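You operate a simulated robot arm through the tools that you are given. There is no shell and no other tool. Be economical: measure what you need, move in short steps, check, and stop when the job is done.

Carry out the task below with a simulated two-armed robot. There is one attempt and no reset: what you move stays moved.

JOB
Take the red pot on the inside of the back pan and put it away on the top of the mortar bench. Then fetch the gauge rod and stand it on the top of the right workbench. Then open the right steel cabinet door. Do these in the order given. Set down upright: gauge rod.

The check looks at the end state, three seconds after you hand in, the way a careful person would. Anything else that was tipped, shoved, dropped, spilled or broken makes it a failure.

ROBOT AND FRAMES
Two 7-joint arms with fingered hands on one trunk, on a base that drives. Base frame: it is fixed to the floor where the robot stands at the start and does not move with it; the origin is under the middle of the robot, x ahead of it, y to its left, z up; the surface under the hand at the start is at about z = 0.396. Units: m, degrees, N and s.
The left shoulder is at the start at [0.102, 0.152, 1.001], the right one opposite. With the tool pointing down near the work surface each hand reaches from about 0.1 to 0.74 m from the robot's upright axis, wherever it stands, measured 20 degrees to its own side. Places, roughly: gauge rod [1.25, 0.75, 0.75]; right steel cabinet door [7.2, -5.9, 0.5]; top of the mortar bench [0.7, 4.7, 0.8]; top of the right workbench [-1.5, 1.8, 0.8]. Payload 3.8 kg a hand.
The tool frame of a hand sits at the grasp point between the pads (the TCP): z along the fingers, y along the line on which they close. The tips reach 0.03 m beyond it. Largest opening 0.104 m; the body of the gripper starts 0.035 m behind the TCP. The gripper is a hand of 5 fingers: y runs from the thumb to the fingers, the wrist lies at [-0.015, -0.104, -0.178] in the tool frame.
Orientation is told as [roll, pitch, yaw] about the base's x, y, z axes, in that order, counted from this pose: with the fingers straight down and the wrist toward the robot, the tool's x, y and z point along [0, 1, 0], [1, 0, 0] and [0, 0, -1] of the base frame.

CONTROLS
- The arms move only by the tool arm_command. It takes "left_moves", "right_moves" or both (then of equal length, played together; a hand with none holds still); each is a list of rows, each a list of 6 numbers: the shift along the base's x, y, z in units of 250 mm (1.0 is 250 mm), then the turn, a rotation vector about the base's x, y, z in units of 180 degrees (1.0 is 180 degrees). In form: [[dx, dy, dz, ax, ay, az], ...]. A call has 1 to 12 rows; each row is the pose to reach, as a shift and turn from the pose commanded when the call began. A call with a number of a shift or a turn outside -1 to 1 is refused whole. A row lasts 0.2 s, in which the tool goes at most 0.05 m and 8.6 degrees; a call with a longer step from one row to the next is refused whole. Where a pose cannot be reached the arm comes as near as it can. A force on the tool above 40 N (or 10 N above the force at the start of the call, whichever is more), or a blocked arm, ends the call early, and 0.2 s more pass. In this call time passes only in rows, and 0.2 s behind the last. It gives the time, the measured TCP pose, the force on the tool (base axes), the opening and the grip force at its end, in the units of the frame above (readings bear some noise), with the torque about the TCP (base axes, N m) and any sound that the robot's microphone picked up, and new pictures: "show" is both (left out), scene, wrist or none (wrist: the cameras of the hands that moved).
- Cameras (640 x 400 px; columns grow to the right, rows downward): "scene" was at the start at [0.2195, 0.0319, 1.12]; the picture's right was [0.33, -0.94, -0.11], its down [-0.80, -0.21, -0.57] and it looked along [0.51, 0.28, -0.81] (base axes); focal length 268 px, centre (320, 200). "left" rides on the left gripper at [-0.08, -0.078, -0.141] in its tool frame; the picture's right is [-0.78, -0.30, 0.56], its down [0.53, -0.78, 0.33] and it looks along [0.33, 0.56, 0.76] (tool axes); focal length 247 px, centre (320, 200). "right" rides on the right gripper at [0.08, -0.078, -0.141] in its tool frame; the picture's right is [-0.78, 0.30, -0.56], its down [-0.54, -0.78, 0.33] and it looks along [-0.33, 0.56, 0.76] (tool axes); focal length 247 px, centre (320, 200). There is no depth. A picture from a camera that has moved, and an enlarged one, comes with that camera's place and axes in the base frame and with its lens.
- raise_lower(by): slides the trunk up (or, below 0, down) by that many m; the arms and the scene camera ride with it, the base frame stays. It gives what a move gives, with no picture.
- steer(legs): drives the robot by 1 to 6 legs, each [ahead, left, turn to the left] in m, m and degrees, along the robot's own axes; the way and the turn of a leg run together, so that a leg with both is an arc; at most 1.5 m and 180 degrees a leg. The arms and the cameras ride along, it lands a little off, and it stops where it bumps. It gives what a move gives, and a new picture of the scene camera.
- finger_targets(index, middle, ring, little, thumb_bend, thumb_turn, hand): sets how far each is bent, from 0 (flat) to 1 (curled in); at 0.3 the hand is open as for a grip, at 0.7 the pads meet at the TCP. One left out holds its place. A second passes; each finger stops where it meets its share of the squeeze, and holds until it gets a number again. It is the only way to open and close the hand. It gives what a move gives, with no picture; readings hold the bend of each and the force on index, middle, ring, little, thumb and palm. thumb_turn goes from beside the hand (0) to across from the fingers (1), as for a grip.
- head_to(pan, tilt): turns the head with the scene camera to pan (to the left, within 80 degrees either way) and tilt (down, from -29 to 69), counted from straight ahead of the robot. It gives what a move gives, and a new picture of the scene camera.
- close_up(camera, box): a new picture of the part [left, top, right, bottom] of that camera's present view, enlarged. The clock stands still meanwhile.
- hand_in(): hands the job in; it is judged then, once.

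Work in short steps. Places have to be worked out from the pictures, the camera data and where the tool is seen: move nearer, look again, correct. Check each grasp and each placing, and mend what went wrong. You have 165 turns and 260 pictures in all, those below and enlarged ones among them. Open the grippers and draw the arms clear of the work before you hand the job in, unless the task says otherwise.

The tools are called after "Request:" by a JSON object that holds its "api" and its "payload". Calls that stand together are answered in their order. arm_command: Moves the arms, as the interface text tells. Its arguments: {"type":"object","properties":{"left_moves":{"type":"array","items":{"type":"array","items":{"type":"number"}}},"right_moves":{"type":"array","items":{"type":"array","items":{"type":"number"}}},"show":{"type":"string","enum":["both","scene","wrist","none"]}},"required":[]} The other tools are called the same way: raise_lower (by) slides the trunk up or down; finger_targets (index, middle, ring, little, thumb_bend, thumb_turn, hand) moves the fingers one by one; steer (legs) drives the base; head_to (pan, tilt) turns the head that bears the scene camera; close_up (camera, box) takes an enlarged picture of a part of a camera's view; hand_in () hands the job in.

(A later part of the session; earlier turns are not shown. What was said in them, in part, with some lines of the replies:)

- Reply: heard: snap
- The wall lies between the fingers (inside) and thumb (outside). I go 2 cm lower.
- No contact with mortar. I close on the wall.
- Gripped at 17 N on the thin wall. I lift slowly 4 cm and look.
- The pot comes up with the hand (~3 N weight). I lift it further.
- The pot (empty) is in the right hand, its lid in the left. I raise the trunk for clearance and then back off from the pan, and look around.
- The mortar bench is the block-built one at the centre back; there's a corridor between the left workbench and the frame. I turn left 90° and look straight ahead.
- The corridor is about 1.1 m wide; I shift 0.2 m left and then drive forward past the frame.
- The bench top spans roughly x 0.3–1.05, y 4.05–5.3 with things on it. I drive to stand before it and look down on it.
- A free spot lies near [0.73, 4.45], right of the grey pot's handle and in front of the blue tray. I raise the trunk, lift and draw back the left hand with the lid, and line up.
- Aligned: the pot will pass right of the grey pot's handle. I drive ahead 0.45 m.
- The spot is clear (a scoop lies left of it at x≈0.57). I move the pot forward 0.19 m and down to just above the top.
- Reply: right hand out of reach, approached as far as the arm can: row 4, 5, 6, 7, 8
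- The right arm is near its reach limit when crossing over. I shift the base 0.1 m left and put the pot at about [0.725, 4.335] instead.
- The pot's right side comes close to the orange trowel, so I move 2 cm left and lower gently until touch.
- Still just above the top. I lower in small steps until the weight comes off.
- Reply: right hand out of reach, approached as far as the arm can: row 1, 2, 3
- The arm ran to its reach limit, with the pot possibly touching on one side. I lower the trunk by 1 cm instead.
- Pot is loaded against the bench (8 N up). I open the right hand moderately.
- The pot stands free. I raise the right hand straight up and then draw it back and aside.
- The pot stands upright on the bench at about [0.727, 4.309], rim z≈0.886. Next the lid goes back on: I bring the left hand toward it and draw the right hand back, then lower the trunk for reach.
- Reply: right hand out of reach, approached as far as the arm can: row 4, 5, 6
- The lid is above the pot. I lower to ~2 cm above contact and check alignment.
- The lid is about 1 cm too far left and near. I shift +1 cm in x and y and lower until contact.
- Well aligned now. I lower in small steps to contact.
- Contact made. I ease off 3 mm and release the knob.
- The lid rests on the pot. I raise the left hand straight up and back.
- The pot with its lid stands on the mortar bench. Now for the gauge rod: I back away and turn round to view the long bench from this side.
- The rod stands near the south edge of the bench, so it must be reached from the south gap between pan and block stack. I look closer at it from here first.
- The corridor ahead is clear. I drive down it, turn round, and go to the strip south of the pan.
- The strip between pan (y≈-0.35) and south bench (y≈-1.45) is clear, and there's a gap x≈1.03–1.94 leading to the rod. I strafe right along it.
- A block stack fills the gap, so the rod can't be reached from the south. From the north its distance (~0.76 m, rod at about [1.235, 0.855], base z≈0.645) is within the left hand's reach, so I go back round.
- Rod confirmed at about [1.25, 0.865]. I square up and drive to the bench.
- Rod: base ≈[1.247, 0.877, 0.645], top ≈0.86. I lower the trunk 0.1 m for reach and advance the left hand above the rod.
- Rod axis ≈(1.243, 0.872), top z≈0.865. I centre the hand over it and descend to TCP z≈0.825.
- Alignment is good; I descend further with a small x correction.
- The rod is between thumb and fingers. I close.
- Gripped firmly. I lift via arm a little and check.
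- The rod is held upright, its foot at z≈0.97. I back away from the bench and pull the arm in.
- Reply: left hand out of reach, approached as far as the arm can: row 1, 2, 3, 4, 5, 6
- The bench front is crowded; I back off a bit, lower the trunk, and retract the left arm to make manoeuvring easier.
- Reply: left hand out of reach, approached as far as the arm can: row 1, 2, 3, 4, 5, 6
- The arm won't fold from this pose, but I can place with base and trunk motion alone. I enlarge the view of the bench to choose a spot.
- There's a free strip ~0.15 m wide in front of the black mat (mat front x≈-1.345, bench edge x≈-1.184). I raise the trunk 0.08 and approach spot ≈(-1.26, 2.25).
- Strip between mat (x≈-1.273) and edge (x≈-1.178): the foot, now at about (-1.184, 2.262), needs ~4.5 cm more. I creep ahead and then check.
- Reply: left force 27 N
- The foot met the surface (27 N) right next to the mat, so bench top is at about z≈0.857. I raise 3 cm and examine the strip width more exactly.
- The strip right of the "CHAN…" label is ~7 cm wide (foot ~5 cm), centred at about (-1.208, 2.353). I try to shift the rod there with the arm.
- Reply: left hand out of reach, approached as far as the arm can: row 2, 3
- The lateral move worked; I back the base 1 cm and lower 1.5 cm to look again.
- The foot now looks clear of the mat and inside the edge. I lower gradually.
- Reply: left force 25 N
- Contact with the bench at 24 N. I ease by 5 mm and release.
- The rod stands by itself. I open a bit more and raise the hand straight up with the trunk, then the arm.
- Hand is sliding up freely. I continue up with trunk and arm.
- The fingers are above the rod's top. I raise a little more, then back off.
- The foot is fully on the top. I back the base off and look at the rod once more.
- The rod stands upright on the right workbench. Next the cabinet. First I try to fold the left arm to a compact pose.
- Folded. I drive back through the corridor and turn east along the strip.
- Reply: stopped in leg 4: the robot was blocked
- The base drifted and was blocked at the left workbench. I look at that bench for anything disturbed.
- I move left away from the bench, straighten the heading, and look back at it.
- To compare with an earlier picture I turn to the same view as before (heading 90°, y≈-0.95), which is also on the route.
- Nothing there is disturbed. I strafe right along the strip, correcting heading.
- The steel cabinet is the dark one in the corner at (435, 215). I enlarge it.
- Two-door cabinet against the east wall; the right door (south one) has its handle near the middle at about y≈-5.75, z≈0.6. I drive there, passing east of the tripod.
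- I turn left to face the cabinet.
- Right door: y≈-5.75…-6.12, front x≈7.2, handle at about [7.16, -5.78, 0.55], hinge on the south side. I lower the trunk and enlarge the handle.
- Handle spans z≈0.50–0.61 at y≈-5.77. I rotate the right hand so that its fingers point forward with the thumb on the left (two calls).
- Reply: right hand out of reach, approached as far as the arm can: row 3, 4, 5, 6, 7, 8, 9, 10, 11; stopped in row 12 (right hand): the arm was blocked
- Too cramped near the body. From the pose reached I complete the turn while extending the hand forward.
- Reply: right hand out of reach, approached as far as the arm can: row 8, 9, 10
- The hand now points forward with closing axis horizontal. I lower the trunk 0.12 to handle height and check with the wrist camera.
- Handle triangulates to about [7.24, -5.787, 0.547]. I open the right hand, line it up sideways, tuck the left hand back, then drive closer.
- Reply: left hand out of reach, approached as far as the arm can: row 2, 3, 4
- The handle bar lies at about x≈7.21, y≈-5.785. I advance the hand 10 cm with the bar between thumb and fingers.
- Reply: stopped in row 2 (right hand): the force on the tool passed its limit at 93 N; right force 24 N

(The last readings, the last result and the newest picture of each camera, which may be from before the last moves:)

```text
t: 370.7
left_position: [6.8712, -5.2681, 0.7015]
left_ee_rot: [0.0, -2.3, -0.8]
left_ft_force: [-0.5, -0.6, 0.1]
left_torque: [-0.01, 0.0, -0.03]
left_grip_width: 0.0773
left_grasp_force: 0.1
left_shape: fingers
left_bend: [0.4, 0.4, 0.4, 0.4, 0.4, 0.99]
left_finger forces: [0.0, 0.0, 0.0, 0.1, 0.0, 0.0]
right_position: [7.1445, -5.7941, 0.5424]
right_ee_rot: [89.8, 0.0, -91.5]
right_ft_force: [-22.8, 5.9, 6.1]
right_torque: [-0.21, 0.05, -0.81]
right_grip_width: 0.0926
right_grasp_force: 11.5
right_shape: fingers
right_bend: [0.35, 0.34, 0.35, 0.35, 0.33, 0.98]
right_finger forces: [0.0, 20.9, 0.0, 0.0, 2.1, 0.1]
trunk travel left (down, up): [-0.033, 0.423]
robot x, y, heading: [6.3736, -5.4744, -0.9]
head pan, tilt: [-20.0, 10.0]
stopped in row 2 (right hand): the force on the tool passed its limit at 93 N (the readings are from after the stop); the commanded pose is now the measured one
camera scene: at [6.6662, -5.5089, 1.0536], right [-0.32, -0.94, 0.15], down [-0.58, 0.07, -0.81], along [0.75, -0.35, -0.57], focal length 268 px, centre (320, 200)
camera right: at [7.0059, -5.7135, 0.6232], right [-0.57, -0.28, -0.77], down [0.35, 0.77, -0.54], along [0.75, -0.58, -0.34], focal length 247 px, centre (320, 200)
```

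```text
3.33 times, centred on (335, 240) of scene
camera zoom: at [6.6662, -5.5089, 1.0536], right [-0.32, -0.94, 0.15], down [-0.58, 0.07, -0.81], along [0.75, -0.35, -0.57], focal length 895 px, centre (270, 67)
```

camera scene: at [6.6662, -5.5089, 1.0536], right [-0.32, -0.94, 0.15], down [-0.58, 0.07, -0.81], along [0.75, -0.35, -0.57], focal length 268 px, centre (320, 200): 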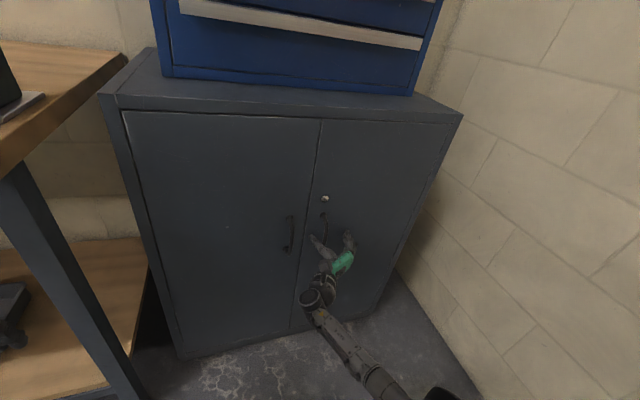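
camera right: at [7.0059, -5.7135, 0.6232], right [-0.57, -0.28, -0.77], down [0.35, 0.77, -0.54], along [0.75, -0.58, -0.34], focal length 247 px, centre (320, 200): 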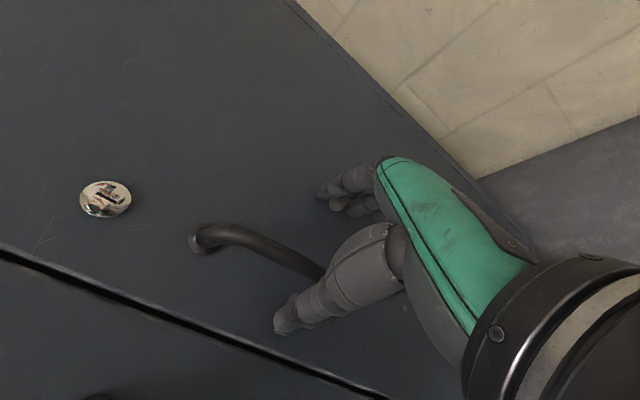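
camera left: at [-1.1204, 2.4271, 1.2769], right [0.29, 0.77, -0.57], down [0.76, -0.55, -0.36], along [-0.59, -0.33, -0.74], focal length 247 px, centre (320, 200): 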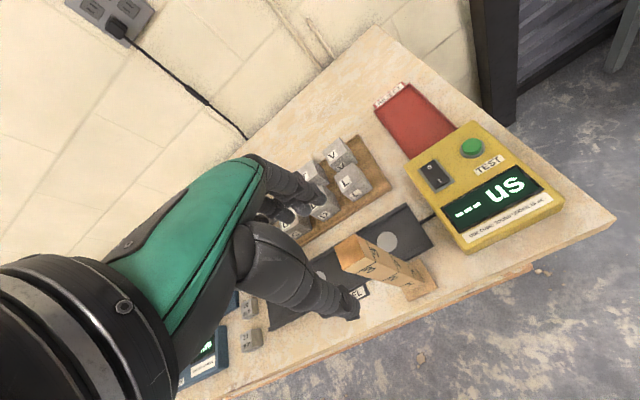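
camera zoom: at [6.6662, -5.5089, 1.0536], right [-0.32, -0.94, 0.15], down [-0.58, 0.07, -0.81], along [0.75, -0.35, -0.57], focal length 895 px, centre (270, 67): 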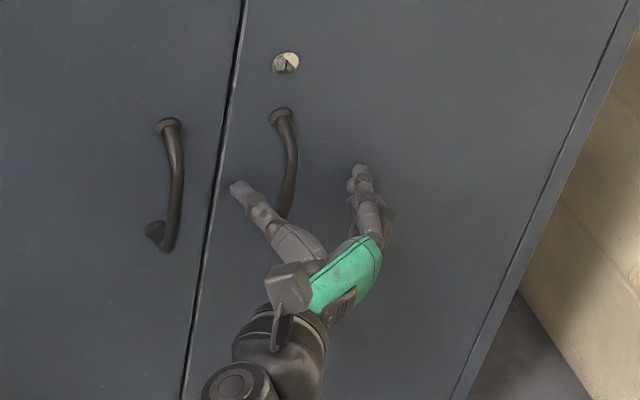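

The middle finger touched the door, so the bar is at x≈7.15, y≈-5.767, centre z≈0.56. I ease back, shift 2.5 cm left and 1.5 cm up.

Request:
{"api": "arm_command", "payload": {"right_moves": [[-0.05, 0, 0, 0, 0, 0], [-0.05, 0.05, 0.03, 0, 0, 0], [-0.045, 0.1, 0.06, 0, 0, 0]], "show": "wrist"}}

Request:
{"api": "close_up", "payload": {"camera": "scene", "box": [270, 180, 400, 300]}}

```text
t: 371.5
left_position: [6.8744, -5.2684, 0.699]
left_ee_rot: [-0.1, -2.0, -0.8]
left_ft_force: [0.0, -0.1, -0.2]
left_torque: [-0.02, 0.0, 0.03]
left_grip_width: 0.0775
left_grasp_force: 0.0
left_shape: fingers
left_bend: [0.4, 0.4, 0.4, 0.4, 0.4, 0.99]
left_finger forces: [0.0, 0.0, 0.1, 0.1, 0.0, 0.0]
right_position: [7.1371, -5.7687, 0.5549]
right_ee_rot: [89.7, 0.1, -91.3]
right_ft_force: [0.7, 0.3, -0.5]
right_torque: [0.01, -0.01, 0.04]
right_grip_width: 0.0908
right_grasp_force: 0.1
right_shape: fingers
right_bend: [0.35, 0.35, 0.35, 0.35, 0.35, 0.98]
right_finger forces: [0.1, 0.0, 0.0, 0.0, 0.0, 0.0]
trunk travel left (down, up): [-0.033, 0.423]
robot x, y, heading: [6.3781, -5.4772, -0.4]
head pan, tilt: [-20.0, 10.0]
camera right: at [6.9988, -5.6888, 0.6366], right [-0.57, -0.28, -0.77], down [0.35, 0.77, -0.54], along [0.75, -0.57, -0.34], focal length 247 px, centre (320, 200)
```

right: 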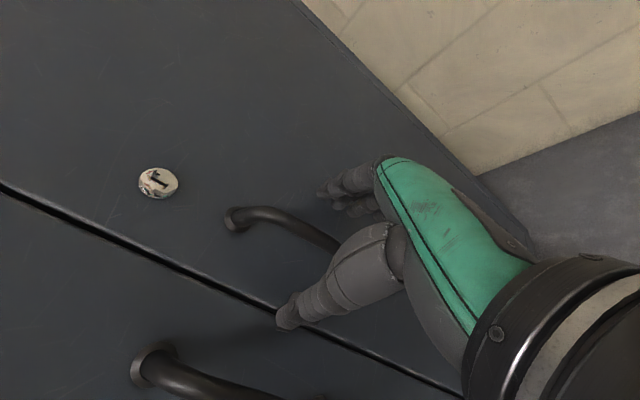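

```text
3.33 times, centred on (335, 240) of scene
camera zoom: at [6.6697, -5.5094, 1.0526], right [-0.32, -0.94, 0.15], down [-0.59, 0.07, -0.81], along [0.75, -0.35, -0.57], focal length 895 px, centre (270, 67)
```

zoom: 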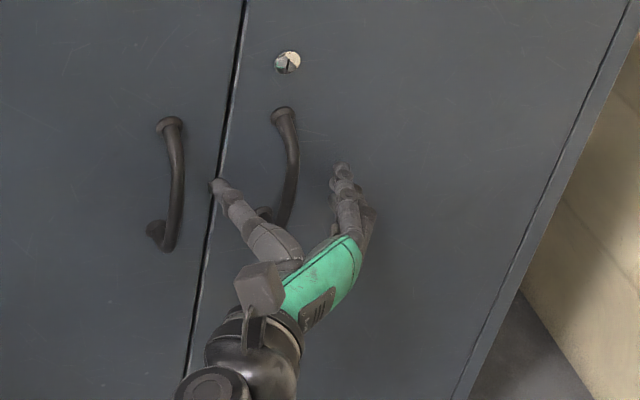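

The bar is between thumb and fingers. I close on it.

Request:
{"api": "finger_targets", "payload": {"hand": "right", "index": 0.85, "middle": 0.85, "ring": 0.85, "little": 0.85, "thumb_bend": 0.8}}

Request:
{"api": "close_up", "payload": {"camera": "scene", "box": [270, 180, 400, 300]}}

Request:
{"api": "close_up", "payload": {"camera": "right", "box": [120, 100, 480, 330]}}

```text
t: 372.5
left_position: [6.8746, -5.2695, 0.6996]
left_ee_rot: [0.1, -2.1, -0.8]
left_ft_force: [0.2, -0.4, 0.9]
left_torque: [-0.01, 0.02, -0.02]
left_grip_width: 0.0776
left_grasp_force: 0.2
left_shape: fingers
left_bend: [0.4, 0.4, 0.4, 0.4, 0.4, 0.99]
left_finger forces: [0.0, 0.0, 0.1, 0.0, 0.0, 0.0]
right_position: [7.1368, -5.774, 0.5547]
right_ee_rot: [89.7, 0.1, -91.7]
right_ft_force: [6.4, -16.6, -1.3]
right_torque: [-0.78, -0.28, -0.05]
right_grip_width: 0.0002
right_grasp_force: 12.2
right_shape: fingers
right_bend: [0.76, 0.81, 0.78, 0.76, 0.74, 1.0]
right_finger forces: [0.1, 0.0, 9.9, 15.5, 0.0, 0.0]
trunk travel left (down, up): [-0.033, 0.423]
robot x, y, heading: [6.3762, -5.4738, -0.6]
head pan, tilt: [-20.0, 10.0]
```

```text
3.33 times, centred on (335, 240) of scene
camera zoom: at [6.6701, -5.5112, 1.0524], right [-0.32, -0.94, 0.15], down [-0.59, 0.07, -0.81], along [0.74, -0.35, -0.57], focal length 895 px, centre (270, 67)
```

zoom: 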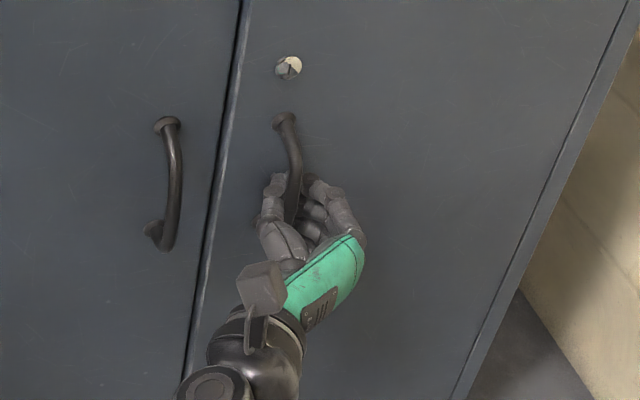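

```text
1.74 times, centred on (300, 215) of right
camera zoom: at [6.9989, -5.6919, 0.6361], right [-0.57, -0.28, -0.77], down [0.35, 0.77, -0.54], along [0.74, -0.58, -0.34], focal length 430 px, centre (355, 174)
```

zoom: 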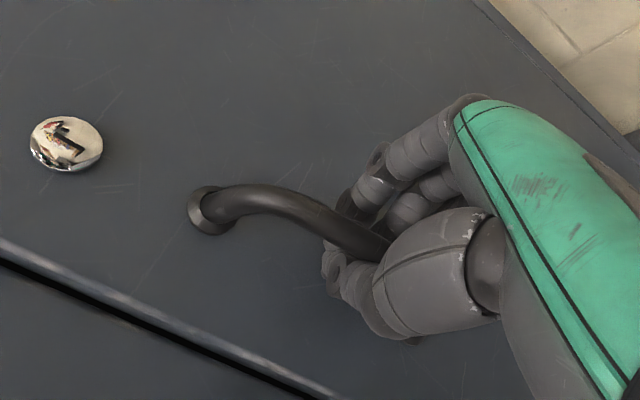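

Thumb and fingers have closed round behind the bar: a caging hook. I pull gently back 4 cm.

Request:
{"api": "arm_command", "payload": {"right_moves": [[-0.05, 0, 0, 0, 0, 0], [-0.1, 0, 0, 0, 0, 0], [-0.15, 0, 0, 0, 0, 0], [-0.2, -0.01, 0, 0, 0, 0]], "show": "scene"}}

```text
t: 373.5
left_position: [6.8753, -5.2707, 0.6983]
left_ee_rot: [0.1, -2.0, -0.8]
left_ft_force: [-0.2, -1.5, 0.1]
left_torque: [-0.04, -0.02, -0.01]
left_grip_width: 0.0777
left_grasp_force: 0.0
left_shape: fingers
left_bend: [0.4, 0.4, 0.4, 0.4, 0.4, 0.99]
left_finger forces: [0.1, 0.0, 0.0, 0.0, 0.0, 0.0]
right_position: [7.0874, -5.777, 0.5567]
right_ee_rot: [89.8, 0.2, -91.8]
right_ft_force: [10.4, -35.5, -1.0]
right_torque: [-1.23, -0.28, 0.01]
right_grip_width: 0.0001
right_grasp_force: 16.3
right_shape: fingers
right_bend: [0.76, 0.82, 0.79, 0.76, 0.74, 1.0]
right_finger forces: [0.0, 0.0, 10.0, 23.3, 0.1, 0.1]
trunk travel left (down, up): [-0.033, 0.423]
robot x, y, heading: [6.378, -5.4782, -0.8]
head pan, tilt: [-20.0, 10.0]
camera scene: at [6.6703, -5.5126, 1.0523], right [-0.32, -0.94, 0.15], down [-0.59, 0.07, -0.81], along [0.74, -0.34, -0.57], focal length 268 px, centre (320, 200)
```

scene: 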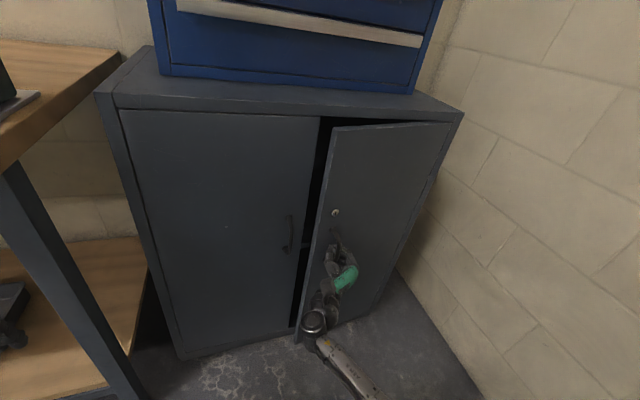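

The door is coming open. I continue along the arc about the hinge, turning the hand with it.

Request:
{"api": "arm_command", "payload": {"right_moves": [[-0.06, -0.05, 0, 0, 0, 0.015], [-0.115, -0.08, 0, 0, 0, 0.028], [-0.23, -0.13, 0, 0, 0, 0.056], [-0.34, -0.19, 0, 0, 0, 0.083], [-0.445, -0.255, 0, 0, 0, 0.11], [-0.54, -0.33, 0, 0, 0, 0.14], [-0.63, -0.415, 0, 0, 0, 0.167]], "show": "scene"}}

```text
t: 375.1
left_position: [6.8766, -5.2696, 0.6983]
left_ee_rot: [0.2, -1.9, -0.8]
left_ft_force: [0.3, -0.3, 1.0]
left_torque: [0.01, -0.04, 0.04]
left_grip_width: 0.0776
left_grasp_force: 0.1
left_shape: fingers
left_bend: [0.4, 0.4, 0.4, 0.4, 0.4, 0.99]
left_finger forces: [0.0, 0.0, 0.0, 0.0, 0.1, 0.0]
right_position: [6.9307, -5.8786, 0.558]
right_ee_rot: [89.9, 0.2, -61.3]
right_ft_force: [35.0, -27.8, -3.0]
right_torque: [-0.86, -1.16, 0.11]
right_grip_width: 0.0004
right_grasp_force: 19.6
right_shape: fingers
right_bend: [0.77, 0.82, 0.79, 0.75, 0.75, 1.0]
right_finger forces: [0.0, 1.7, 11.6, 25.5, 0.1, 0.0]
trunk travel left (down, up): [-0.033, 0.423]
robot x, y, heading: [6.3724, -5.4771, -0.7]
head pan, tilt: [-20.0, 10.0]
camera scene: at [6.6725, -5.5116, 1.0517], right [-0.31, -0.94, 0.15], down [-0.59, 0.07, -0.81], along [0.74, -0.34, -0.57], focal length 268 px, centre (320, 200)
```

scene: 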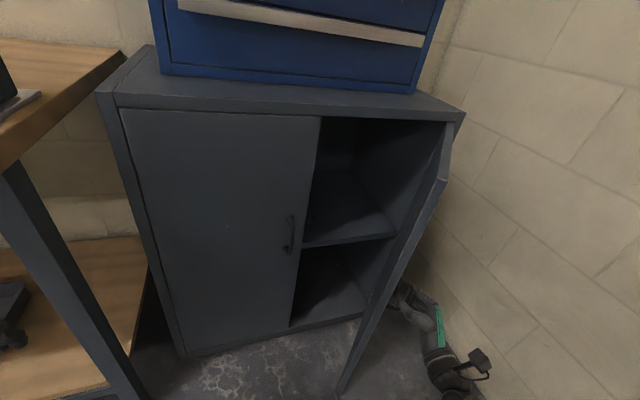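

Door about 45° open; forces are radial (hand slightly too far out). I continue the arc with a smaller radius.

Request:
{"api": "arm_command", "payload": {"right_moves": [[0.02, -0.04, 0, 0, 0, 0], [-0.06, -0.08, 0, 0, 0, 0.028], [-0.135, -0.17, 0, 0, 0, 0.056], [-0.2, -0.275, 0, 0, 0, 0.083], [-0.255, -0.38, 0, 0, 0, 0.11], [-0.3, -0.49, 0, 0, 0, 0.14], [-0.335, -0.61, 0, 0, 0, 0.167]], "show": "scene"}}

```text
t: 376.0
left_position: [6.8766, -5.2694, 0.6983]
left_ee_rot: [0.2, -1.8, -0.6]
left_ft_force: [-0.7, -0.6, -0.1]
left_torque: [-0.02, -0.01, 0.02]
left_grip_width: 0.0778
left_grasp_force: 0.1
left_shape: fingers
left_bend: [0.4, 0.4, 0.4, 0.4, 0.4, 0.99]
left_finger forces: [0.1, 0.0, 0.0, 0.0, 0.0, 0.1]
right_position: [6.9028, -5.9245, 0.5592]
right_ee_rot: [90.1, -0.4, -51.7]
right_ft_force: [30.6, -16.2, -9.0]
right_torque: [-0.43, -1.06, 0.05]
right_grip_width: 0.0
right_grasp_force: 15.7
right_shape: fingers
right_bend: [0.78, 0.83, 0.79, 0.75, 0.75, 1.0]
right_finger forces: [0.0, 0.3, 11.3, 19.3, 0.0, 0.1]
trunk travel left (down, up): [-0.033, 0.423]
robot x, y, heading: [6.3765, -5.4795, -0.7]
head pan, tilt: [-20.0, 10.0]
stopped in row 4 (right hand): the force on the tool passed its limit at 56 N (the readings are from after the stop); the commanded pose is now the measured one
camera scene: at [6.674, -5.5115, 1.0511], right [-0.31, -0.94, 0.15], down [-0.59, 0.07, -0.81], along [0.74, -0.34, -0.57], focal length 268 px, centre (320, 200)
```

scene: 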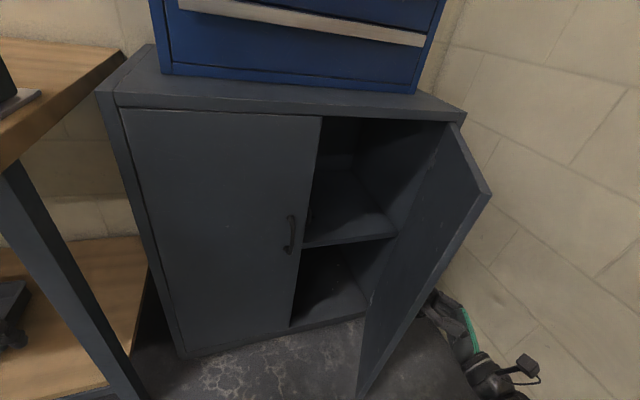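

About 50° open. I continue in finer steps with radial relief and more yaw.

Request:
{"api": "arm_command", "payload": {"right_moves": [[0.03, -0.03, 0, 0, 0, 0.02], [-0.03, -0.08, 0, 0, 0, 0.045], [-0.06, -0.14, 0, 0, 0, 0.065], [-0.085, -0.21, 0, 0, 0, 0.085], [-0.115, -0.285, 0, 0, 0, 0.105], [-0.145, -0.36, 0, 0, 0, 0.125], [-0.165, -0.43, 0, 0, 0, 0.145], [-0.185, -0.51, 0, 0, 0, 0.165], [-0.2, -0.59, 0, 0, 0, 0.185]], "show": "scene"}}

```text
t: 377.3
left_position: [6.8765, -5.2672, 0.6968]
left_ee_rot: [-0.1, -1.9, -0.5]
left_ft_force: [0.0, 0.3, 0.2]
left_torque: [0.0, 0.04, -0.01]
left_grip_width: 0.0777
left_grasp_force: 0.1
left_shape: fingers
left_bend: [0.4, 0.4, 0.4, 0.4, 0.4, 0.99]
left_finger forces: [0.0, 0.0, 0.0, 0.0, 0.0, 0.0]
right_position: [6.8756, -5.9962, 0.5607]
right_ee_rot: [90.4, -0.5, -32.0]
right_ft_force: [27.1, -6.8, -10.6]
right_torque: [-0.02, -1.03, 0.12]
right_grip_width: 0.0002
right_grasp_force: 14.1
right_shape: fingers
right_bend: [0.79, 0.83, 0.79, 0.75, 0.76, 1.0]
right_finger forces: [0.1, 0.1, 9.7, 17.4, 0.1, 0.0]
trunk travel left (down, up): [-0.033, 0.423]
robot x, y, heading: [6.3772, -5.4759, -0.4]
head pan, tilt: [-20.0, 10.0]
stopped in row 6 (right hand): the force on the tool passed its limit at 47 N (the readings are from after the stop); the commanded pose is now the measured one
camera scene: at [6.6741, -5.5098, 1.0514], right [-0.31, -0.94, 0.15], down [-0.59, 0.06, -0.81], along [0.75, -0.34, -0.57], focal length 268 px, centre (320, 200)
```

scene: 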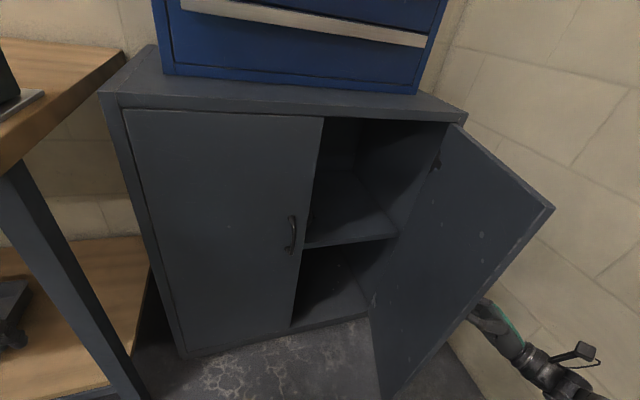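

Around 65–70°. One more stretch with x relief.

Request:
{"api": "arm_command", "payload": {"right_moves": [[0.045, -0.02, 0, 0, 0, 0.015], [0.03, -0.09, 0, 0, 0, 0.04], [0.015, -0.16, 0, 0, 0, 0.065], [0.005, -0.24, 0, 0, 0, 0.09], [-0.005, -0.32, 0, 0, 0, 0.115], [-0.01, -0.385, 0, 0, 0, 0.14], [-0.01, -0.45, 0, 0, 0, 0.16]], "show": "scene"}}

```text
t: 378.5
left_position: [6.8753, -5.2655, 0.6981]
left_ee_rot: [-0.2, -2.0, -0.4]
left_ft_force: [0.5, 0.1, -0.9]
left_torque: [-0.01, 0.01, -0.01]
left_grip_width: 0.0778
left_grasp_force: 0.0
left_shape: fingers
left_bend: [0.4, 0.4, 0.4, 0.4, 0.4, 0.99]
left_finger forces: [0.0, 0.0, 0.0, 0.1, 0.0, 0.1]
right_position: [6.8665, -6.0097, 0.5805]
right_ee_rot: [91.2, -1.7, -12.8]
right_ft_force: [19.5, -2.5, 0.0]
right_torque: [0.52, -1.2, 0.57]
right_grip_width: 0.0001
right_grasp_force: 30.1
right_shape: fingers
right_bend: [0.8, 0.84, 0.8, 0.76, 0.77, 1.0]
right_finger forces: [0.0, 2.3, 10.1, 21.5, 27.8, 0.0]
right hand out of reach, approached as far as the arm can: row 3, 4, 5, 6
trunk travel left (down, up): [-0.033, 0.423]
robot x, y, heading: [6.3811, -5.475, -0.3]
head pan, tilt: [-20.0, 10.0]
stopped in row 6 (right hand): the force on the tool passed its limit at 48 N (the readings are from after the stop); the commanded pose is now the measured one
camera scene: at [6.6733, -5.5079, 1.0523], right [-0.31, -0.94, 0.15], down [-0.59, 0.06, -0.81], along [0.75, -0.34, -0.57], focal length 268 px, centre (320, 200)
```

scene: 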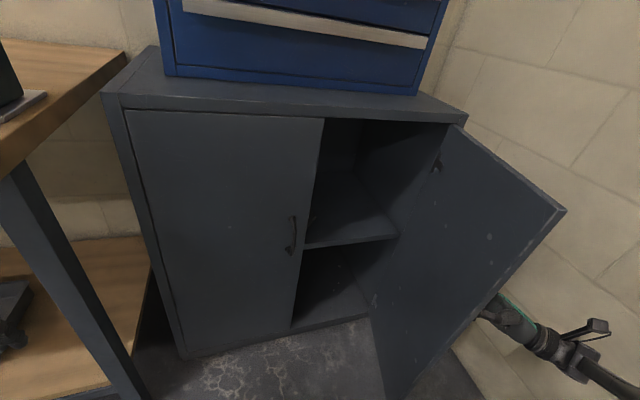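

The arm is at its limit for this side. I open the hand and withdraw it along the finger direction.

Request:
{"api": "finger_targets", "payload": {"hand": "right", "index": 0.3, "middle": 0.3, "ring": 0.3, "little": 0.3, "thumb_bend": 0.3}}

Request:
{"api": "close_up", "payload": {"camera": "right", "box": [0, 0, 640, 400]}}

```text
t: 379.5
left_position: [6.8748, -5.2668, 0.6995]
left_ee_rot: [-0.1, -2.2, -0.5]
left_ft_force: [-0.8, 0.0, -0.4]
left_torque: [-0.01, -0.01, 0.01]
left_grip_width: 0.0777
left_grasp_force: 0.1
left_shape: fingers
left_bend: [0.4, 0.4, 0.4, 0.4, 0.4, 0.99]
left_finger forces: [0.1, 0.0, 0.1, 0.0, 0.1, 0.0]
right_position: [6.8604, -6.0102, 0.5809]
right_ee_rot: [90.9, -1.4, -12.8]
right_ft_force: [0.7, 0.1, 0.4]
right_torque: [0.0, 0.0, -0.03]
right_grip_width: 0.1027
right_grasp_force: 0.1
right_shape: fingers
right_bend: [0.3, 0.3, 0.3, 0.3, 0.3, 0.98]
right_finger forces: [0.1, 0.1, 0.1, 0.0, 0.0, 0.1]
trunk travel left (down, up): [-0.033, 0.423]
robot x, y, heading: [6.3776, -5.4772, -0.3]
head pan, tilt: [-20.0, 10.0]
```

```text
1.00 times, centred on (320, 200) of right (not enlarged: the box is as wide or as high as the picture)
camera zoom: at [6.7523, -6.133, 0.6569], right [0.19, -0.6, -0.78], down [-0.67, 0.5, -0.55], along [0.72, 0.62, -0.31], focal length 247 px, centre (320, 200)
```

zoom: 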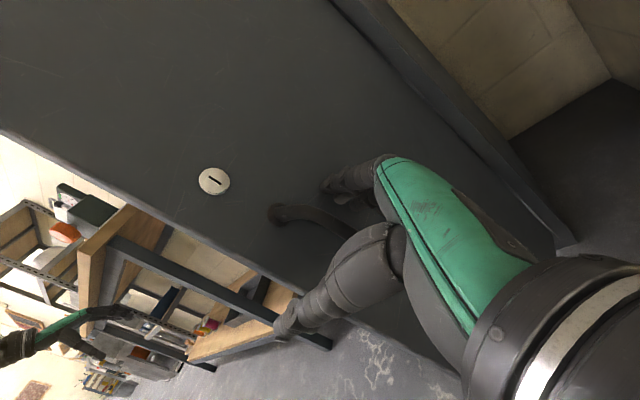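

Request:
{"api": "arm_command", "payload": {"right_moves": [[-0.02, -0.1, 0, 0, 0, 0], [-0.05, -0.2, 0, 0, 0, 0], [-0.09, -0.32, 0, 0, 0, 0]], "show": "wrist"}}

```text
t: 380.3
left_position: [6.874, -5.2662, 0.6985]
left_ee_rot: [-0.1, -2.1, -0.6]
left_ft_force: [-1.1, 1.3, 0.0]
left_torque: [-0.02, -0.01, -0.02]
left_grip_width: 0.0777
left_grasp_force: 0.0
left_shape: fingers
left_bend: [0.4, 0.4, 0.4, 0.4, 0.4, 0.99]
left_finger forces: [0.0, 0.0, 0.0, 0.0, 0.1, 0.0]
right_position: [6.851, -6.0254, 0.5881]
right_ee_rot: [90.8, -1.4, -12.9]
right_ft_force: [0.0, -0.1, -0.3]
right_torque: [0.02, 0.01, -0.04]
right_grip_width: 0.1026
right_grasp_force: 0.0
right_shape: fingers
right_bend: [0.3, 0.3, 0.3, 0.3, 0.3, 0.98]
right_finger forces: [0.0, 0.1, 0.1, 0.0, 0.0, 0.1]
right hand out of reach, approached as far as the arm can: row 1, 2, 3
trunk travel left (down, up): [-0.033, 0.423]
robot x, y, heading: [6.3778, -5.4762, -0.4]
head pan, tilt: [-20.0, 10.0]
camera right: at [6.742, -6.1475, 0.6641], right [0.19, -0.6, -0.78], down [-0.67, 0.5, -0.55], along [0.72, 0.62, -0.31], focal length 247 px, centre (320, 200)
```

right: 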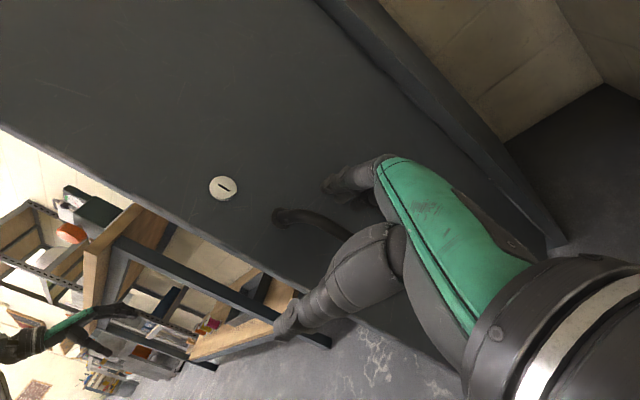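

The arm can't go further that way, so I use the base: shift right 6 cm and back a little.

Request:
{"api": "steer", "payload": {"legs": [[-0.02, -0.065, 0]]}}

Request:
{"api": "close_up", "payload": {"camera": "right", "box": [160, 120, 480, 360]}}

```text
t: 381.3
left_position: [6.8544, -5.3329, 0.7001]
left_ee_rot: [0.0, -2.1, -0.6]
left_ft_force: [0.4, -0.5, 0.1]
left_torque: [0.05, -0.02, 0.04]
left_grip_width: 0.0776
left_grasp_force: 0.0
left_shape: fingers
left_bend: [0.4, 0.4, 0.4, 0.4, 0.4, 0.99]
left_finger forces: [0.0, 0.0, 0.0, 0.0, 0.1, 0.0]
right_position: [6.8294, -6.0935, 0.588]
right_ee_rot: [91.0, -1.5, -12.8]
right_ft_force: [-0.1, -0.5, 0.0]
right_torque: [0.01, 0.0, 0.01]
right_grip_width: 0.1028
right_grasp_force: 0.0
right_shape: fingers
right_bend: [0.3, 0.3, 0.3, 0.3, 0.3, 0.98]
right_finger forces: [0.0, 0.1, 0.0, 0.0, 0.1, 0.0]
trunk travel left (down, up): [-0.033, 0.423]
robot x, y, heading: [6.3548, -5.5416, -0.5]
head pan, tilt: [-20.0, 10.0]
camera scene: at [6.6497, -5.5761, 1.0527], right [-0.31, -0.94, 0.15], down [-0.59, 0.07, -0.81], along [0.75, -0.34, -0.57], focal length 268 px, centre (320, 200)
```

scene: 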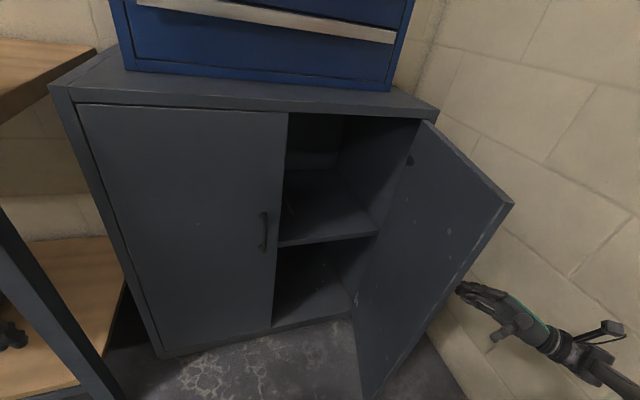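

```text
1.67 times, centred on (320, 240) of right
camera zoom: at [6.7198, -6.2147, 0.6633], right [0.19, -0.6, -0.78], down [-0.67, 0.5, -0.55], along [0.72, 0.62, -0.31], focal length 412 px, centre (320, 133)
```

zoom: 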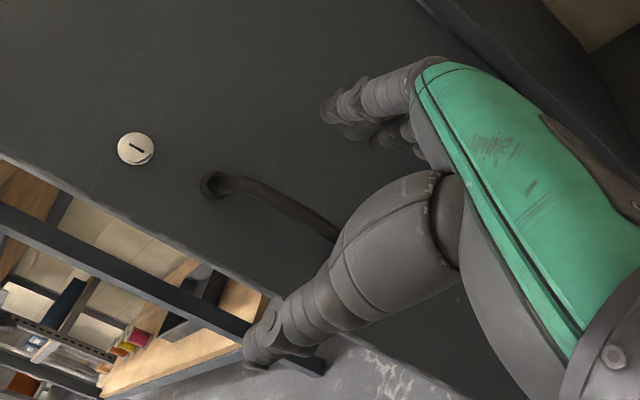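

The hand appears free of the bar. I back straight away 0.25 m.

Request:
{"api": "steer", "payload": {"legs": [[-0.25, 0, 0]]}}

Request:
{"api": "head_to", "payload": {"pan": -25, "tilt": 15}}

```text
t: 383.1
left_position: [6.6046, -5.3331, 0.6987]
left_ee_rot: [0.0, -2.1, -1.0]
left_ft_force: [0.1, 0.8, 0.3]
left_torque: [0.01, -0.01, 0.0]
left_grip_width: 0.0778
left_grasp_force: 0.0
left_shape: fingers
left_bend: [0.4, 0.4, 0.4, 0.4, 0.4, 0.99]
left_finger forces: [0.1, 0.2, 0.0, 0.1, 0.0, 0.0]
right_position: [6.5749, -6.0921, 0.5889]
right_ee_rot: [90.9, -1.6, -13.2]
right_ft_force: [0.2, -0.8, 0.1]
right_torque: [-0.01, 0.01, -0.06]
right_grip_width: 0.103
right_grasp_force: 0.0
right_shape: fingers
right_bend: [0.3, 0.3, 0.3, 0.3, 0.3, 0.98]
right_finger forces: [0.0, 0.0, 0.0, 0.0, 0.0, 0.1]
trunk travel left (down, up): [-0.033, 0.423]
robot x, y, heading: [6.1056, -5.5383, -0.9]
head pan, tilt: [-20.0, 10.0]
camera scene: at [6.3984, -5.5739, 1.0529], right [-0.32, -0.94, 0.15], down [-0.59, 0.07, -0.81], along [0.75, -0.35, -0.57], focal length 268 px, centre (320, 200)
```

scene: 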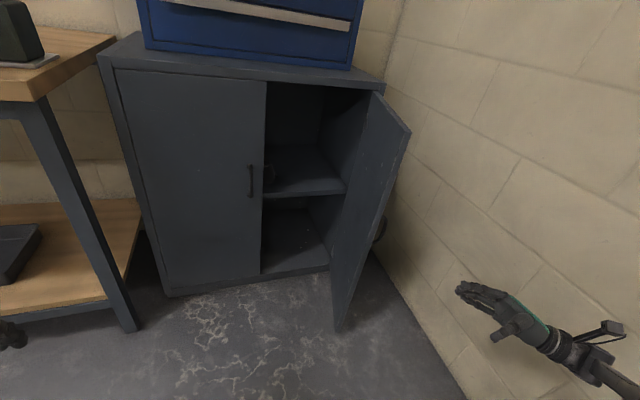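

```text
t: 383.8
left_position: [6.6058, -5.3327, 0.699]
left_ee_rot: [-0.2, -2.1, -1.0]
left_ft_force: [0.3, -0.4, 0.2]
left_torque: [-0.03, 0.04, -0.05]
left_grip_width: 0.0778
left_grasp_force: 0.0
left_shape: fingers
left_bend: [0.4, 0.4, 0.4, 0.4, 0.4, 0.99]
left_finger forces: [0.1, 0.0, 0.0, 0.0, 0.1, 0.0]
right_position: [6.5749, -6.0942, 0.5878]
right_ee_rot: [90.9, -1.5, -13.3]
right_ft_force: [0.1, 0.6, 0.1]
right_torque: [0.02, 0.0, -0.03]
right_grip_width: 0.1029
right_grasp_force: 0.0
right_shape: fingers
right_bend: [0.3, 0.3, 0.3, 0.3, 0.3, 0.98]
right_finger forces: [0.1, 0.0, 0.1, 0.0, 0.0, 0.1]
trunk travel left (down, up): [-0.033, 0.423]
robot x, y, heading: [6.1055, -5.5356, -0.7]
head pan, tilt: [-25.0, 15.0]
camera scene: at [6.3932, -5.5815, 1.0465], right [-0.39, -0.9, 0.19], down [-0.64, 0.12, -0.76], along [0.66, -0.42, -0.62], focal length 268 px, centre (320, 200)
```

scene: 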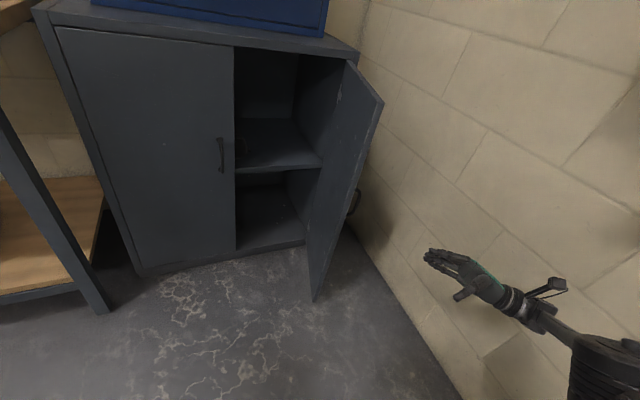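

The door stands about 60° open. I'll push it wider from the inside: first I turn the right hand to point forward again, north of the door's edge.

Request:
{"api": "arm_command", "payload": {"right_moves": [[0.02, 0.1, 0, 0, 0, -0.046], [0.06, 0.2, 0, 0, 0, -0.093], [0.12, 0.32, 0, 0, 0, -0.14], [0.18, 0.44, 0, 0, 0, -0.187], [0.25, 0.56, 0, 0, 0, -0.234], [0.32, 0.68, 0, 0, 0, -0.281], [0.4, 0.8, 0, 0, 0, -0.328], [0.48, 0.9, 0, 0, 0, -0.375], [0.56, 0.98, 0, 0, 0, -0.422]], "show": "scene"}}

```text
t: 385.8
left_position: [6.6047, -5.3332, 0.6992]
left_ee_rot: [-0.2, -2.2, -1.1]
left_ft_force: [0.0, -0.1, 0.1]
left_torque: [-0.03, -0.01, 0.01]
left_grip_width: 0.0777
left_grasp_force: 0.1
left_shape: fingers
left_bend: [0.4, 0.4, 0.4, 0.4, 0.4, 0.99]
left_finger forces: [0.0, 0.0, 0.0, 0.1, 0.0, 0.1]
right_position: [6.7142, -5.8458, 0.5869]
right_ee_rot: [90.9, -1.5, -89.3]
right_ft_force: [-0.5, 0.4, -0.5]
right_torque: [-0.02, 0.03, 0.0]
right_grip_width: 0.1033
right_grasp_force: 0.1
right_shape: fingers
right_bend: [0.3, 0.3, 0.3, 0.3, 0.3, 0.98]
right_finger forces: [0.1, 0.1, 0.1, 0.0, 0.0, 0.0]
trunk travel left (down, up): [-0.033, 0.423]
robot x, y, heading: [6.1074, -5.5392, -0.8]
head pan, tilt: [-25.0, 15.0]
camera scene: at [6.3936, -5.581, 1.0464], right [-0.39, -0.9, 0.19], down [-0.64, 0.12, -0.76], along [0.66, -0.42, -0.62], focal length 268 px, centre (320, 200)
```

scene: 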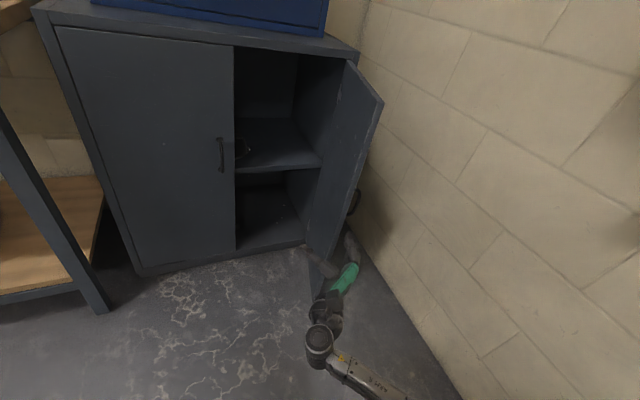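

I close the hand to a narrower shape, drive ahead 0.2 m beside the door's inner face, then sweep it to the right.

Request:
{"api": "finger_targets", "payload": {"hand": "right", "index": 0.7, "middle": 0.7, "ring": 0.7, "little": 0.7, "thumb_bend": 0.7}}

Request:
{"api": "steer", "payload": {"legs": [[0, 0.03, 0], [0.2, 0, 0]]}}

Request:
{"api": "arm_command", "payload": {"right_moves": [[0, -0.1, 0, 0, 0, 0], [0, -0.2, 0, 0, 0, 0], [0, -0.3, 0, 0, 0, 0], [0, -0.4, 0, 0, 0, 0], [0, -0.5, 0, 0, 0, 0], [0, -0.6, 0, 0, 0, 0], [0, -0.7, 0, 0, 0, 0], [0, -0.8, 0, 0, 0, 0]], "show": "scene"}}

```text
t: 386.8
left_position: [6.6051, -5.3345, 0.6983]
left_ee_rot: [0.0, -2.1, -1.0]
left_ft_force: [0.1, -0.6, 0.2]
left_torque: [-0.03, -0.02, 0.01]
left_grip_width: 0.0777
left_grasp_force: 0.0
left_shape: fingers
left_bend: [0.4, 0.4, 0.4, 0.4, 0.4, 0.99]
left_finger forces: [0.0, 0.0, 0.0, 0.1, 0.1, 0.1]
right_position: [6.7134, -5.8459, 0.5869]
right_ee_rot: [90.9, -1.5, -89.3]
right_ft_force: [0.1, 0.6, 0.4]
right_torque: [0.0, -0.02, -0.01]
right_grip_width: 0.0016
right_grasp_force: 0.1
right_shape: fingers
right_bend: [0.7, 0.7, 0.7, 0.7, 0.7, 1.0]
right_finger forces: [0.0, 0.0, 0.0, 0.0, 0.0, 0.1]
trunk travel left (down, up): [-0.033, 0.423]
robot x, y, heading: [6.11, -5.5422, -0.6]
head pan, tilt: [-25.0, 15.0]
```

```text
t: 388.8
left_position: [6.8033, -5.3088, 0.699]
left_ee_rot: [-0.1, -2.0, -1.2]
left_ft_force: [0.4, 0.0, -0.8]
left_torque: [-0.03, -0.02, -0.02]
left_grip_width: 0.0777
left_grasp_force: 0.1
left_shape: fingers
left_bend: [0.4, 0.4, 0.4, 0.4, 0.4, 0.99]
left_finger forces: [0.1, 0.0, 0.1, 0.0, 0.0, 0.0]
right_position: [6.91, -5.8211, 0.5865]
right_ee_rot: [90.7, -1.5, -89.4]
right_ft_force: [-0.2, 0.2, 0.2]
right_torque: [0.04, 0.01, -0.01]
right_grip_width: 0.0018
right_grasp_force: 0.1
right_shape: fingers
right_bend: [0.7, 0.7, 0.7, 0.7, 0.7, 1.0]
right_finger forces: [0.0, 0.1, 0.1, 0.1, 0.0, 0.0]
trunk travel left (down, up): [-0.033, 0.423]
robot x, y, heading: [6.3078, -5.5098, -1.2]
head pan, tilt: [-25.0, 15.0]
camera scene: at [6.5911, -5.5556, 1.0462], right [-0.4, -0.9, 0.19], down [-0.64, 0.12, -0.76], along [0.66, -0.42, -0.62], focal length 268 px, centre (320, 200)
```

scene: 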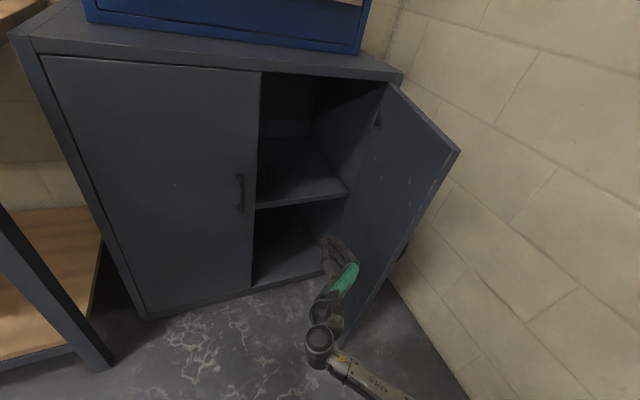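

```text
t: 390.6
left_position: [6.8029, -5.3076, 0.6992]
left_ee_rot: [0.0, -2.1, -1.2]
left_ft_force: [-0.4, -0.2, -0.9]
left_torque: [0.0, 0.0, 0.0]
left_grip_width: 0.0778
left_grasp_force: 0.0
left_shape: fingers
left_bend: [0.4, 0.4, 0.4, 0.4, 0.4, 0.99]
left_finger forces: [0.0, 0.1, 0.0, 0.0, 0.0, 0.1]
right_position: [6.9074, -6.0259, 0.5852]
right_ee_rot: [90.9, -1.4, -89.4]
right_ft_force: [-0.4, 1.2, -0.4]
right_torque: [0.0, 0.0, -0.02]
right_grip_width: 0.0015
right_grasp_force: 0.0
right_shape: fingers
right_bend: [0.7, 0.7, 0.7, 0.7, 0.7, 1.0]
right_finger forces: [0.1, 0.0, 0.1, 0.0, 0.0, 0.0]
trunk travel left (down, up): [-0.033, 0.423]
robot x, y, heading: [6.3049, -5.5118, -1.2]
head pan, tilt: [-25.0, 15.0]
camera scene: at [6.5901, -5.5558, 1.0465], right [-0.4, -0.9, 0.19], down [-0.64, 0.12, -0.76], along [0.66, -0.42, -0.62], focal length 268 px, centre (320, 200)
```

scene: 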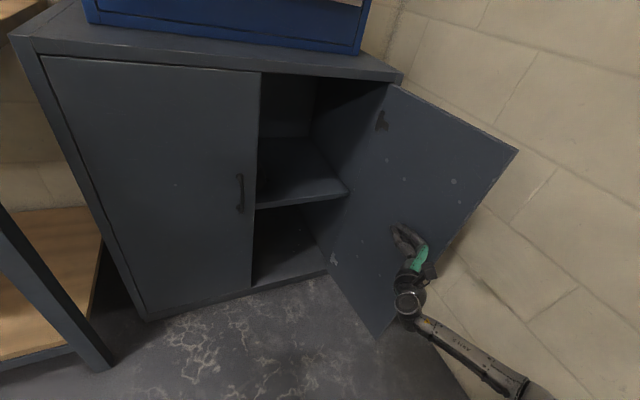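

Door about 78° open with little resistance. A bit more.

Request:
{"api": "arm_command", "payload": {"right_moves": [[0, -0.06, 0, 0, 0, 0], [0, -0.12, 0, 0, 0, 0], [0, -0.18, 0, 0, 0, 0], [0, -0.24, 0, 0, 0, 0]], "show": "scene"}}

```text
t: 391.6
left_position: [6.8023, -5.3074, 0.6993]
left_ee_rot: [0.0, -2.1, -1.2]
left_ft_force: [-0.9, 0.2, -0.1]
left_torque: [0.02, -0.03, -0.02]
left_grip_width: 0.0775
left_grasp_force: 0.2
left_shape: fingers
left_bend: [0.4, 0.4, 0.4, 0.4, 0.4, 0.99]
left_finger forces: [0.1, 0.1, 0.0, 0.1, 0.0, 0.0]
right_position: [6.9103, -6.0777, 0.5857]
right_ee_rot: [90.9, -1.4, -89.4]
right_ft_force: [-6.4, 10.2, 0.8]
right_torque: [0.12, 0.08, -0.33]
right_grip_width: 0.0015
right_grasp_force: 5.9
right_shape: fingers
right_bend: [0.7, 0.7, 0.7, 0.7, 0.7, 1.0]
right_finger forces: [0.1, 11.7, 0.0, 0.0, 0.1, 0.0]
trunk travel left (down, up): [-0.033, 0.423]
robot x, y, heading: [6.3071, -5.5105, -1.2]
head pan, tilt: [-25.0, 15.0]
camera scene: at [6.5892, -5.554, 1.0468], right [-0.39, -0.9, 0.19], down [-0.64, 0.12, -0.76], along [0.66, -0.42, -0.62], focal length 268 px, centre (320, 200)
```

scene: 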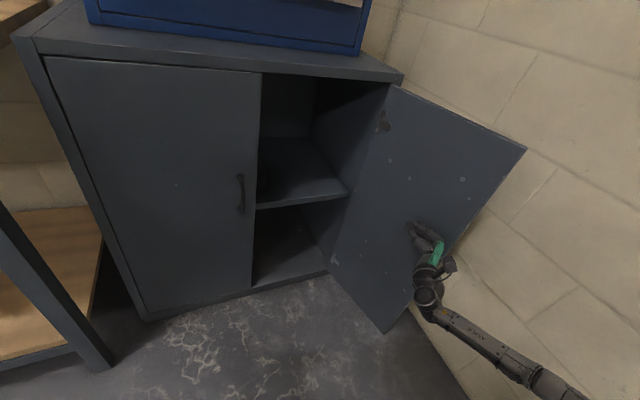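

The door is about 85–90° open. I draw the hand off to the left and back the robot away.

Request:
{"api": "arm_command", "payload": {"right_moves": [[0, 0.15, 0, 0, 0, 0], [0, 0.3, 0, 0, 0, 0], [-0.05, 0.45, 0, 0, 0, 0], [-0.1, 0.6, 0, 0, 0, 0]], "show": "none"}}

Request:
{"api": "steer", "payload": {"legs": [[-0.5, 0, 0]]}}

Request:
{"api": "finger_targets", "payload": {"hand": "right", "index": 0.3, "middle": 0.3, "ring": 0.3, "little": 0.3, "thumb_bend": 0.3}}

Request:
{"api": "finger_targets", "payload": {"hand": "left", "index": 0.3, "middle": 0.3, "ring": 0.3, "little": 0.3, "thumb_bend": 0.3}}

Request:
{"api": "head_to", "payload": {"pan": -15, "tilt": 5}}

```text
t: 392.6
left_position: [6.803, -5.3087, 0.699]
left_ee_rot: [-0.1, -2.1, -1.2]
left_ft_force: [0.5, 0.8, 0.5]
left_torque: [0.0, -0.01, 0.0]
left_grip_width: 0.0774
left_grasp_force: 0.0
left_shape: fingers
left_bend: [0.4, 0.4, 0.4, 0.4, 0.4, 0.99]
left_finger forces: [0.0, 0.1, 0.0, 0.0, 0.0, 0.0]
right_position: [6.8852, -5.9285, 0.5853]
right_ee_rot: [90.9, -1.5, -89.6]
right_ft_force: [-0.3, 0.4, 0.0]
right_torque: [-0.03, -0.03, 0.04]
right_grip_width: 0.0016
right_grasp_force: 0.0
right_shape: fingers
right_bend: [0.7, 0.7, 0.7, 0.7, 0.7, 1.0]
right_finger forces: [0.0, 0.1, 0.0, 0.0, 0.0, 0.0]
trunk travel left (down, up): [-0.033, 0.423]
robot x, y, heading: [6.3028, -5.5102, -1.3]
head pan, tilt: [-25.0, 15.0]
```

```text
t: 395.5
left_position: [6.3145, -5.3009, 0.698]
left_ee_rot: [-0.2, -2.1, -1.5]
left_ft_force: [-0.4, -0.6, 0.2]
left_torque: [0.0, -0.04, -0.01]
left_grip_width: 0.0775
left_grasp_force: 0.0
left_shape: fingers
left_bend: [0.4, 0.4, 0.4, 0.4, 0.4, 0.99]
left_finger forces: [0.0, 0.0, 0.1, 0.0, 0.0, 0.0]
right_position: [6.3953, -5.9212, 0.585]
right_ee_rot: [90.9, -1.4, -89.8]
right_ft_force: [-0.1, 0.1, 0.2]
right_torque: [0.0, 0.01, 0.01]
right_grip_width: 0.0013
right_grasp_force: 0.0
right_shape: fingers
right_bend: [0.7, 0.7, 0.7, 0.7, 0.7, 1.0]
right_finger forces: [0.0, 0.0, 0.0, 0.0, 0.1, 0.0]
trunk travel left (down, up): [-0.033, 0.423]
robot x, y, heading: [5.8151, -5.5057, -1.1]
head pan, tilt: [-25.0, 15.0]
camera scene: at [6.1013, -5.5463, 1.0467], right [-0.4, -0.9, 0.19], down [-0.64, 0.12, -0.76], along [0.66, -0.42, -0.62], focal length 268 px, centre (320, 200)
```

scene: 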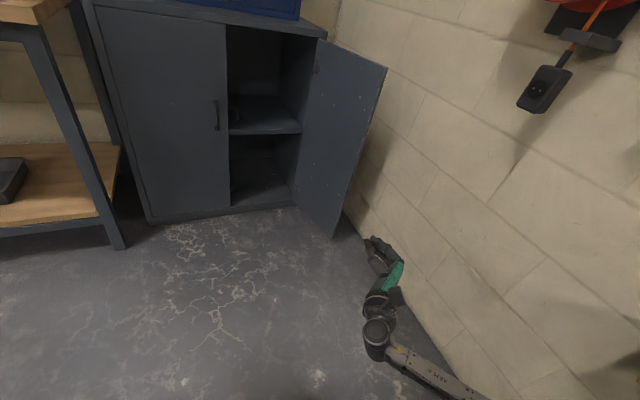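

```text
t: 396.5
left_position: [6.316, -5.3004, 0.698]
left_ee_rot: [-0.1, -2.0, -1.6]
left_ft_force: [-0.1, 0.1, -0.7]
left_torque: [0.0, -0.01, -0.03]
left_grip_width: 0.0775
left_grasp_force: 0.1
left_shape: fingers
left_bend: [0.4, 0.4, 0.4, 0.4, 0.4, 0.99]
left_finger forces: [0.1, 0.0, 0.0, 0.0, 0.0, 0.1]
right_position: [6.3952, -5.9211, 0.5834]
right_ee_rot: [90.9, -1.5, -89.6]
right_ft_force: [-0.6, -0.3, -0.2]
right_torque: [0.01, 0.0, -0.02]
right_grip_width: 0.1028
right_grasp_force: 0.1
right_shape: fingers
right_bend: [0.3, 0.3, 0.3, 0.3, 0.3, 0.98]
right_finger forces: [0.1, 0.0, 0.0, 0.0, 0.1, 0.0]
trunk travel left (down, up): [-0.033, 0.423]
robot x, y, heading: [5.8156, -5.5022, -1.2]
head pan, tilt: [-25.0, 15.0]
```

```text
t: 397.5
left_position: [6.3161, -5.2996, 0.6992]
left_ee_rot: [-0.1, -2.1, -1.6]
left_ft_force: [0.3, 0.1, -0.6]
left_torque: [0.04, 0.0, 0.04]
left_grip_width: 0.1029
left_grasp_force: 0.2
left_shape: fingers
left_bend: [0.3, 0.3, 0.3, 0.3, 0.3, 0.98]
left_finger forces: [0.0, 0.0, 0.0, 0.1, 0.0, 0.0]
right_position: [6.3949, -5.9207, 0.5834]
right_ee_rot: [90.9, -1.5, -89.7]
right_ft_force: [0.6, 0.1, 0.2]
right_torque: [0.0, -0.02, -0.02]
right_grip_width: 0.1025
right_grasp_force: 0.0
right_shape: fingers
right_bend: [0.3, 0.3, 0.3, 0.3, 0.3, 0.98]
right_finger forces: [0.0, 0.1, 0.1, 0.0, 0.0, 0.0]
trunk travel left (down, up): [-0.033, 0.423]
robot x, y, heading: [5.8153, -5.5026, -1.3]
head pan, tilt: [-25.0, 15.0]
```

```text
t: 398.2
left_position: [6.3149, -5.3001, 0.6996]
left_ee_rot: [-0.2, -2.1, -1.5]
left_ft_force: [-0.2, 0.3, 0.0]
left_torque: [-0.01, -0.04, -0.03]
left_grip_width: 0.1027
left_grasp_force: 0.0
left_shape: fingers
left_bend: [0.3, 0.3, 0.3, 0.3, 0.3, 0.98]
left_finger forces: [0.1, 0.0, 0.1, 0.0, 0.1, 0.1]
right_position: [6.3955, -5.9208, 0.5846]
right_ee_rot: [90.9, -1.4, -89.7]
right_ft_force: [-0.5, 0.1, 0.2]
right_torque: [0.04, -0.02, -0.03]
right_grip_width: 0.1028
right_grasp_force: 0.2
right_shape: fingers
right_bend: [0.3, 0.3, 0.3, 0.3, 0.3, 0.98]
right_finger forces: [0.0, 0.0, 0.0, 0.0, 0.1, 0.0]
trunk travel left (down, up): [-0.033, 0.423]
robot x, y, heading: [5.8183, -5.5022, -1.2]
head pan, tilt: [-15.0, 5.0]
camera scene: at [6.1131, -5.5309, 1.0592], right [-0.25, -0.96, 0.12], down [-0.52, 0.04, -0.85], along [0.81, -0.28, -0.51], focal length 268 px, centre (320, 200)
```

scene: 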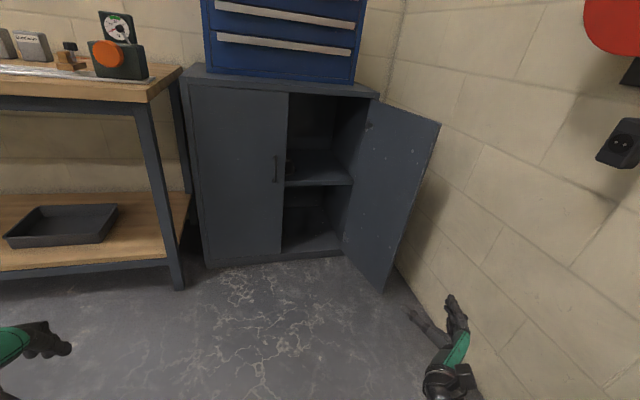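

The right cabinet door is wide open, both hands are open and clear, and the pot and rod were seen standing in their places. I hand in.

Request:
{"api": "hand_in", "payload": {}}

```text
The job is handed in.
```

I did all three parts in the order given and handed the job in; I don't have the judge's result.

- **Red pot:** it stands on the top of the mortar bench. The lid came off when I first lifted it by the knob, so I moved the pot separately and put the lid back on. The lid sits about 5 mm off centre.
- **Gauge rod:** it stands upright on the top of the right workbench, in the strip between the black mat and the front edge. The foot clears each side by only about 1 cm.
- **Right steel cabinet door:** it is open to roughly 85–90°.
- **Bump and sound on the way:** the base was blocked once against the left workbench. When I looked, nothing on it appeared disturbed. I also heard a snap when I first gripped the pot's knob and did not find the cause; the knob still held the lid afterwards.
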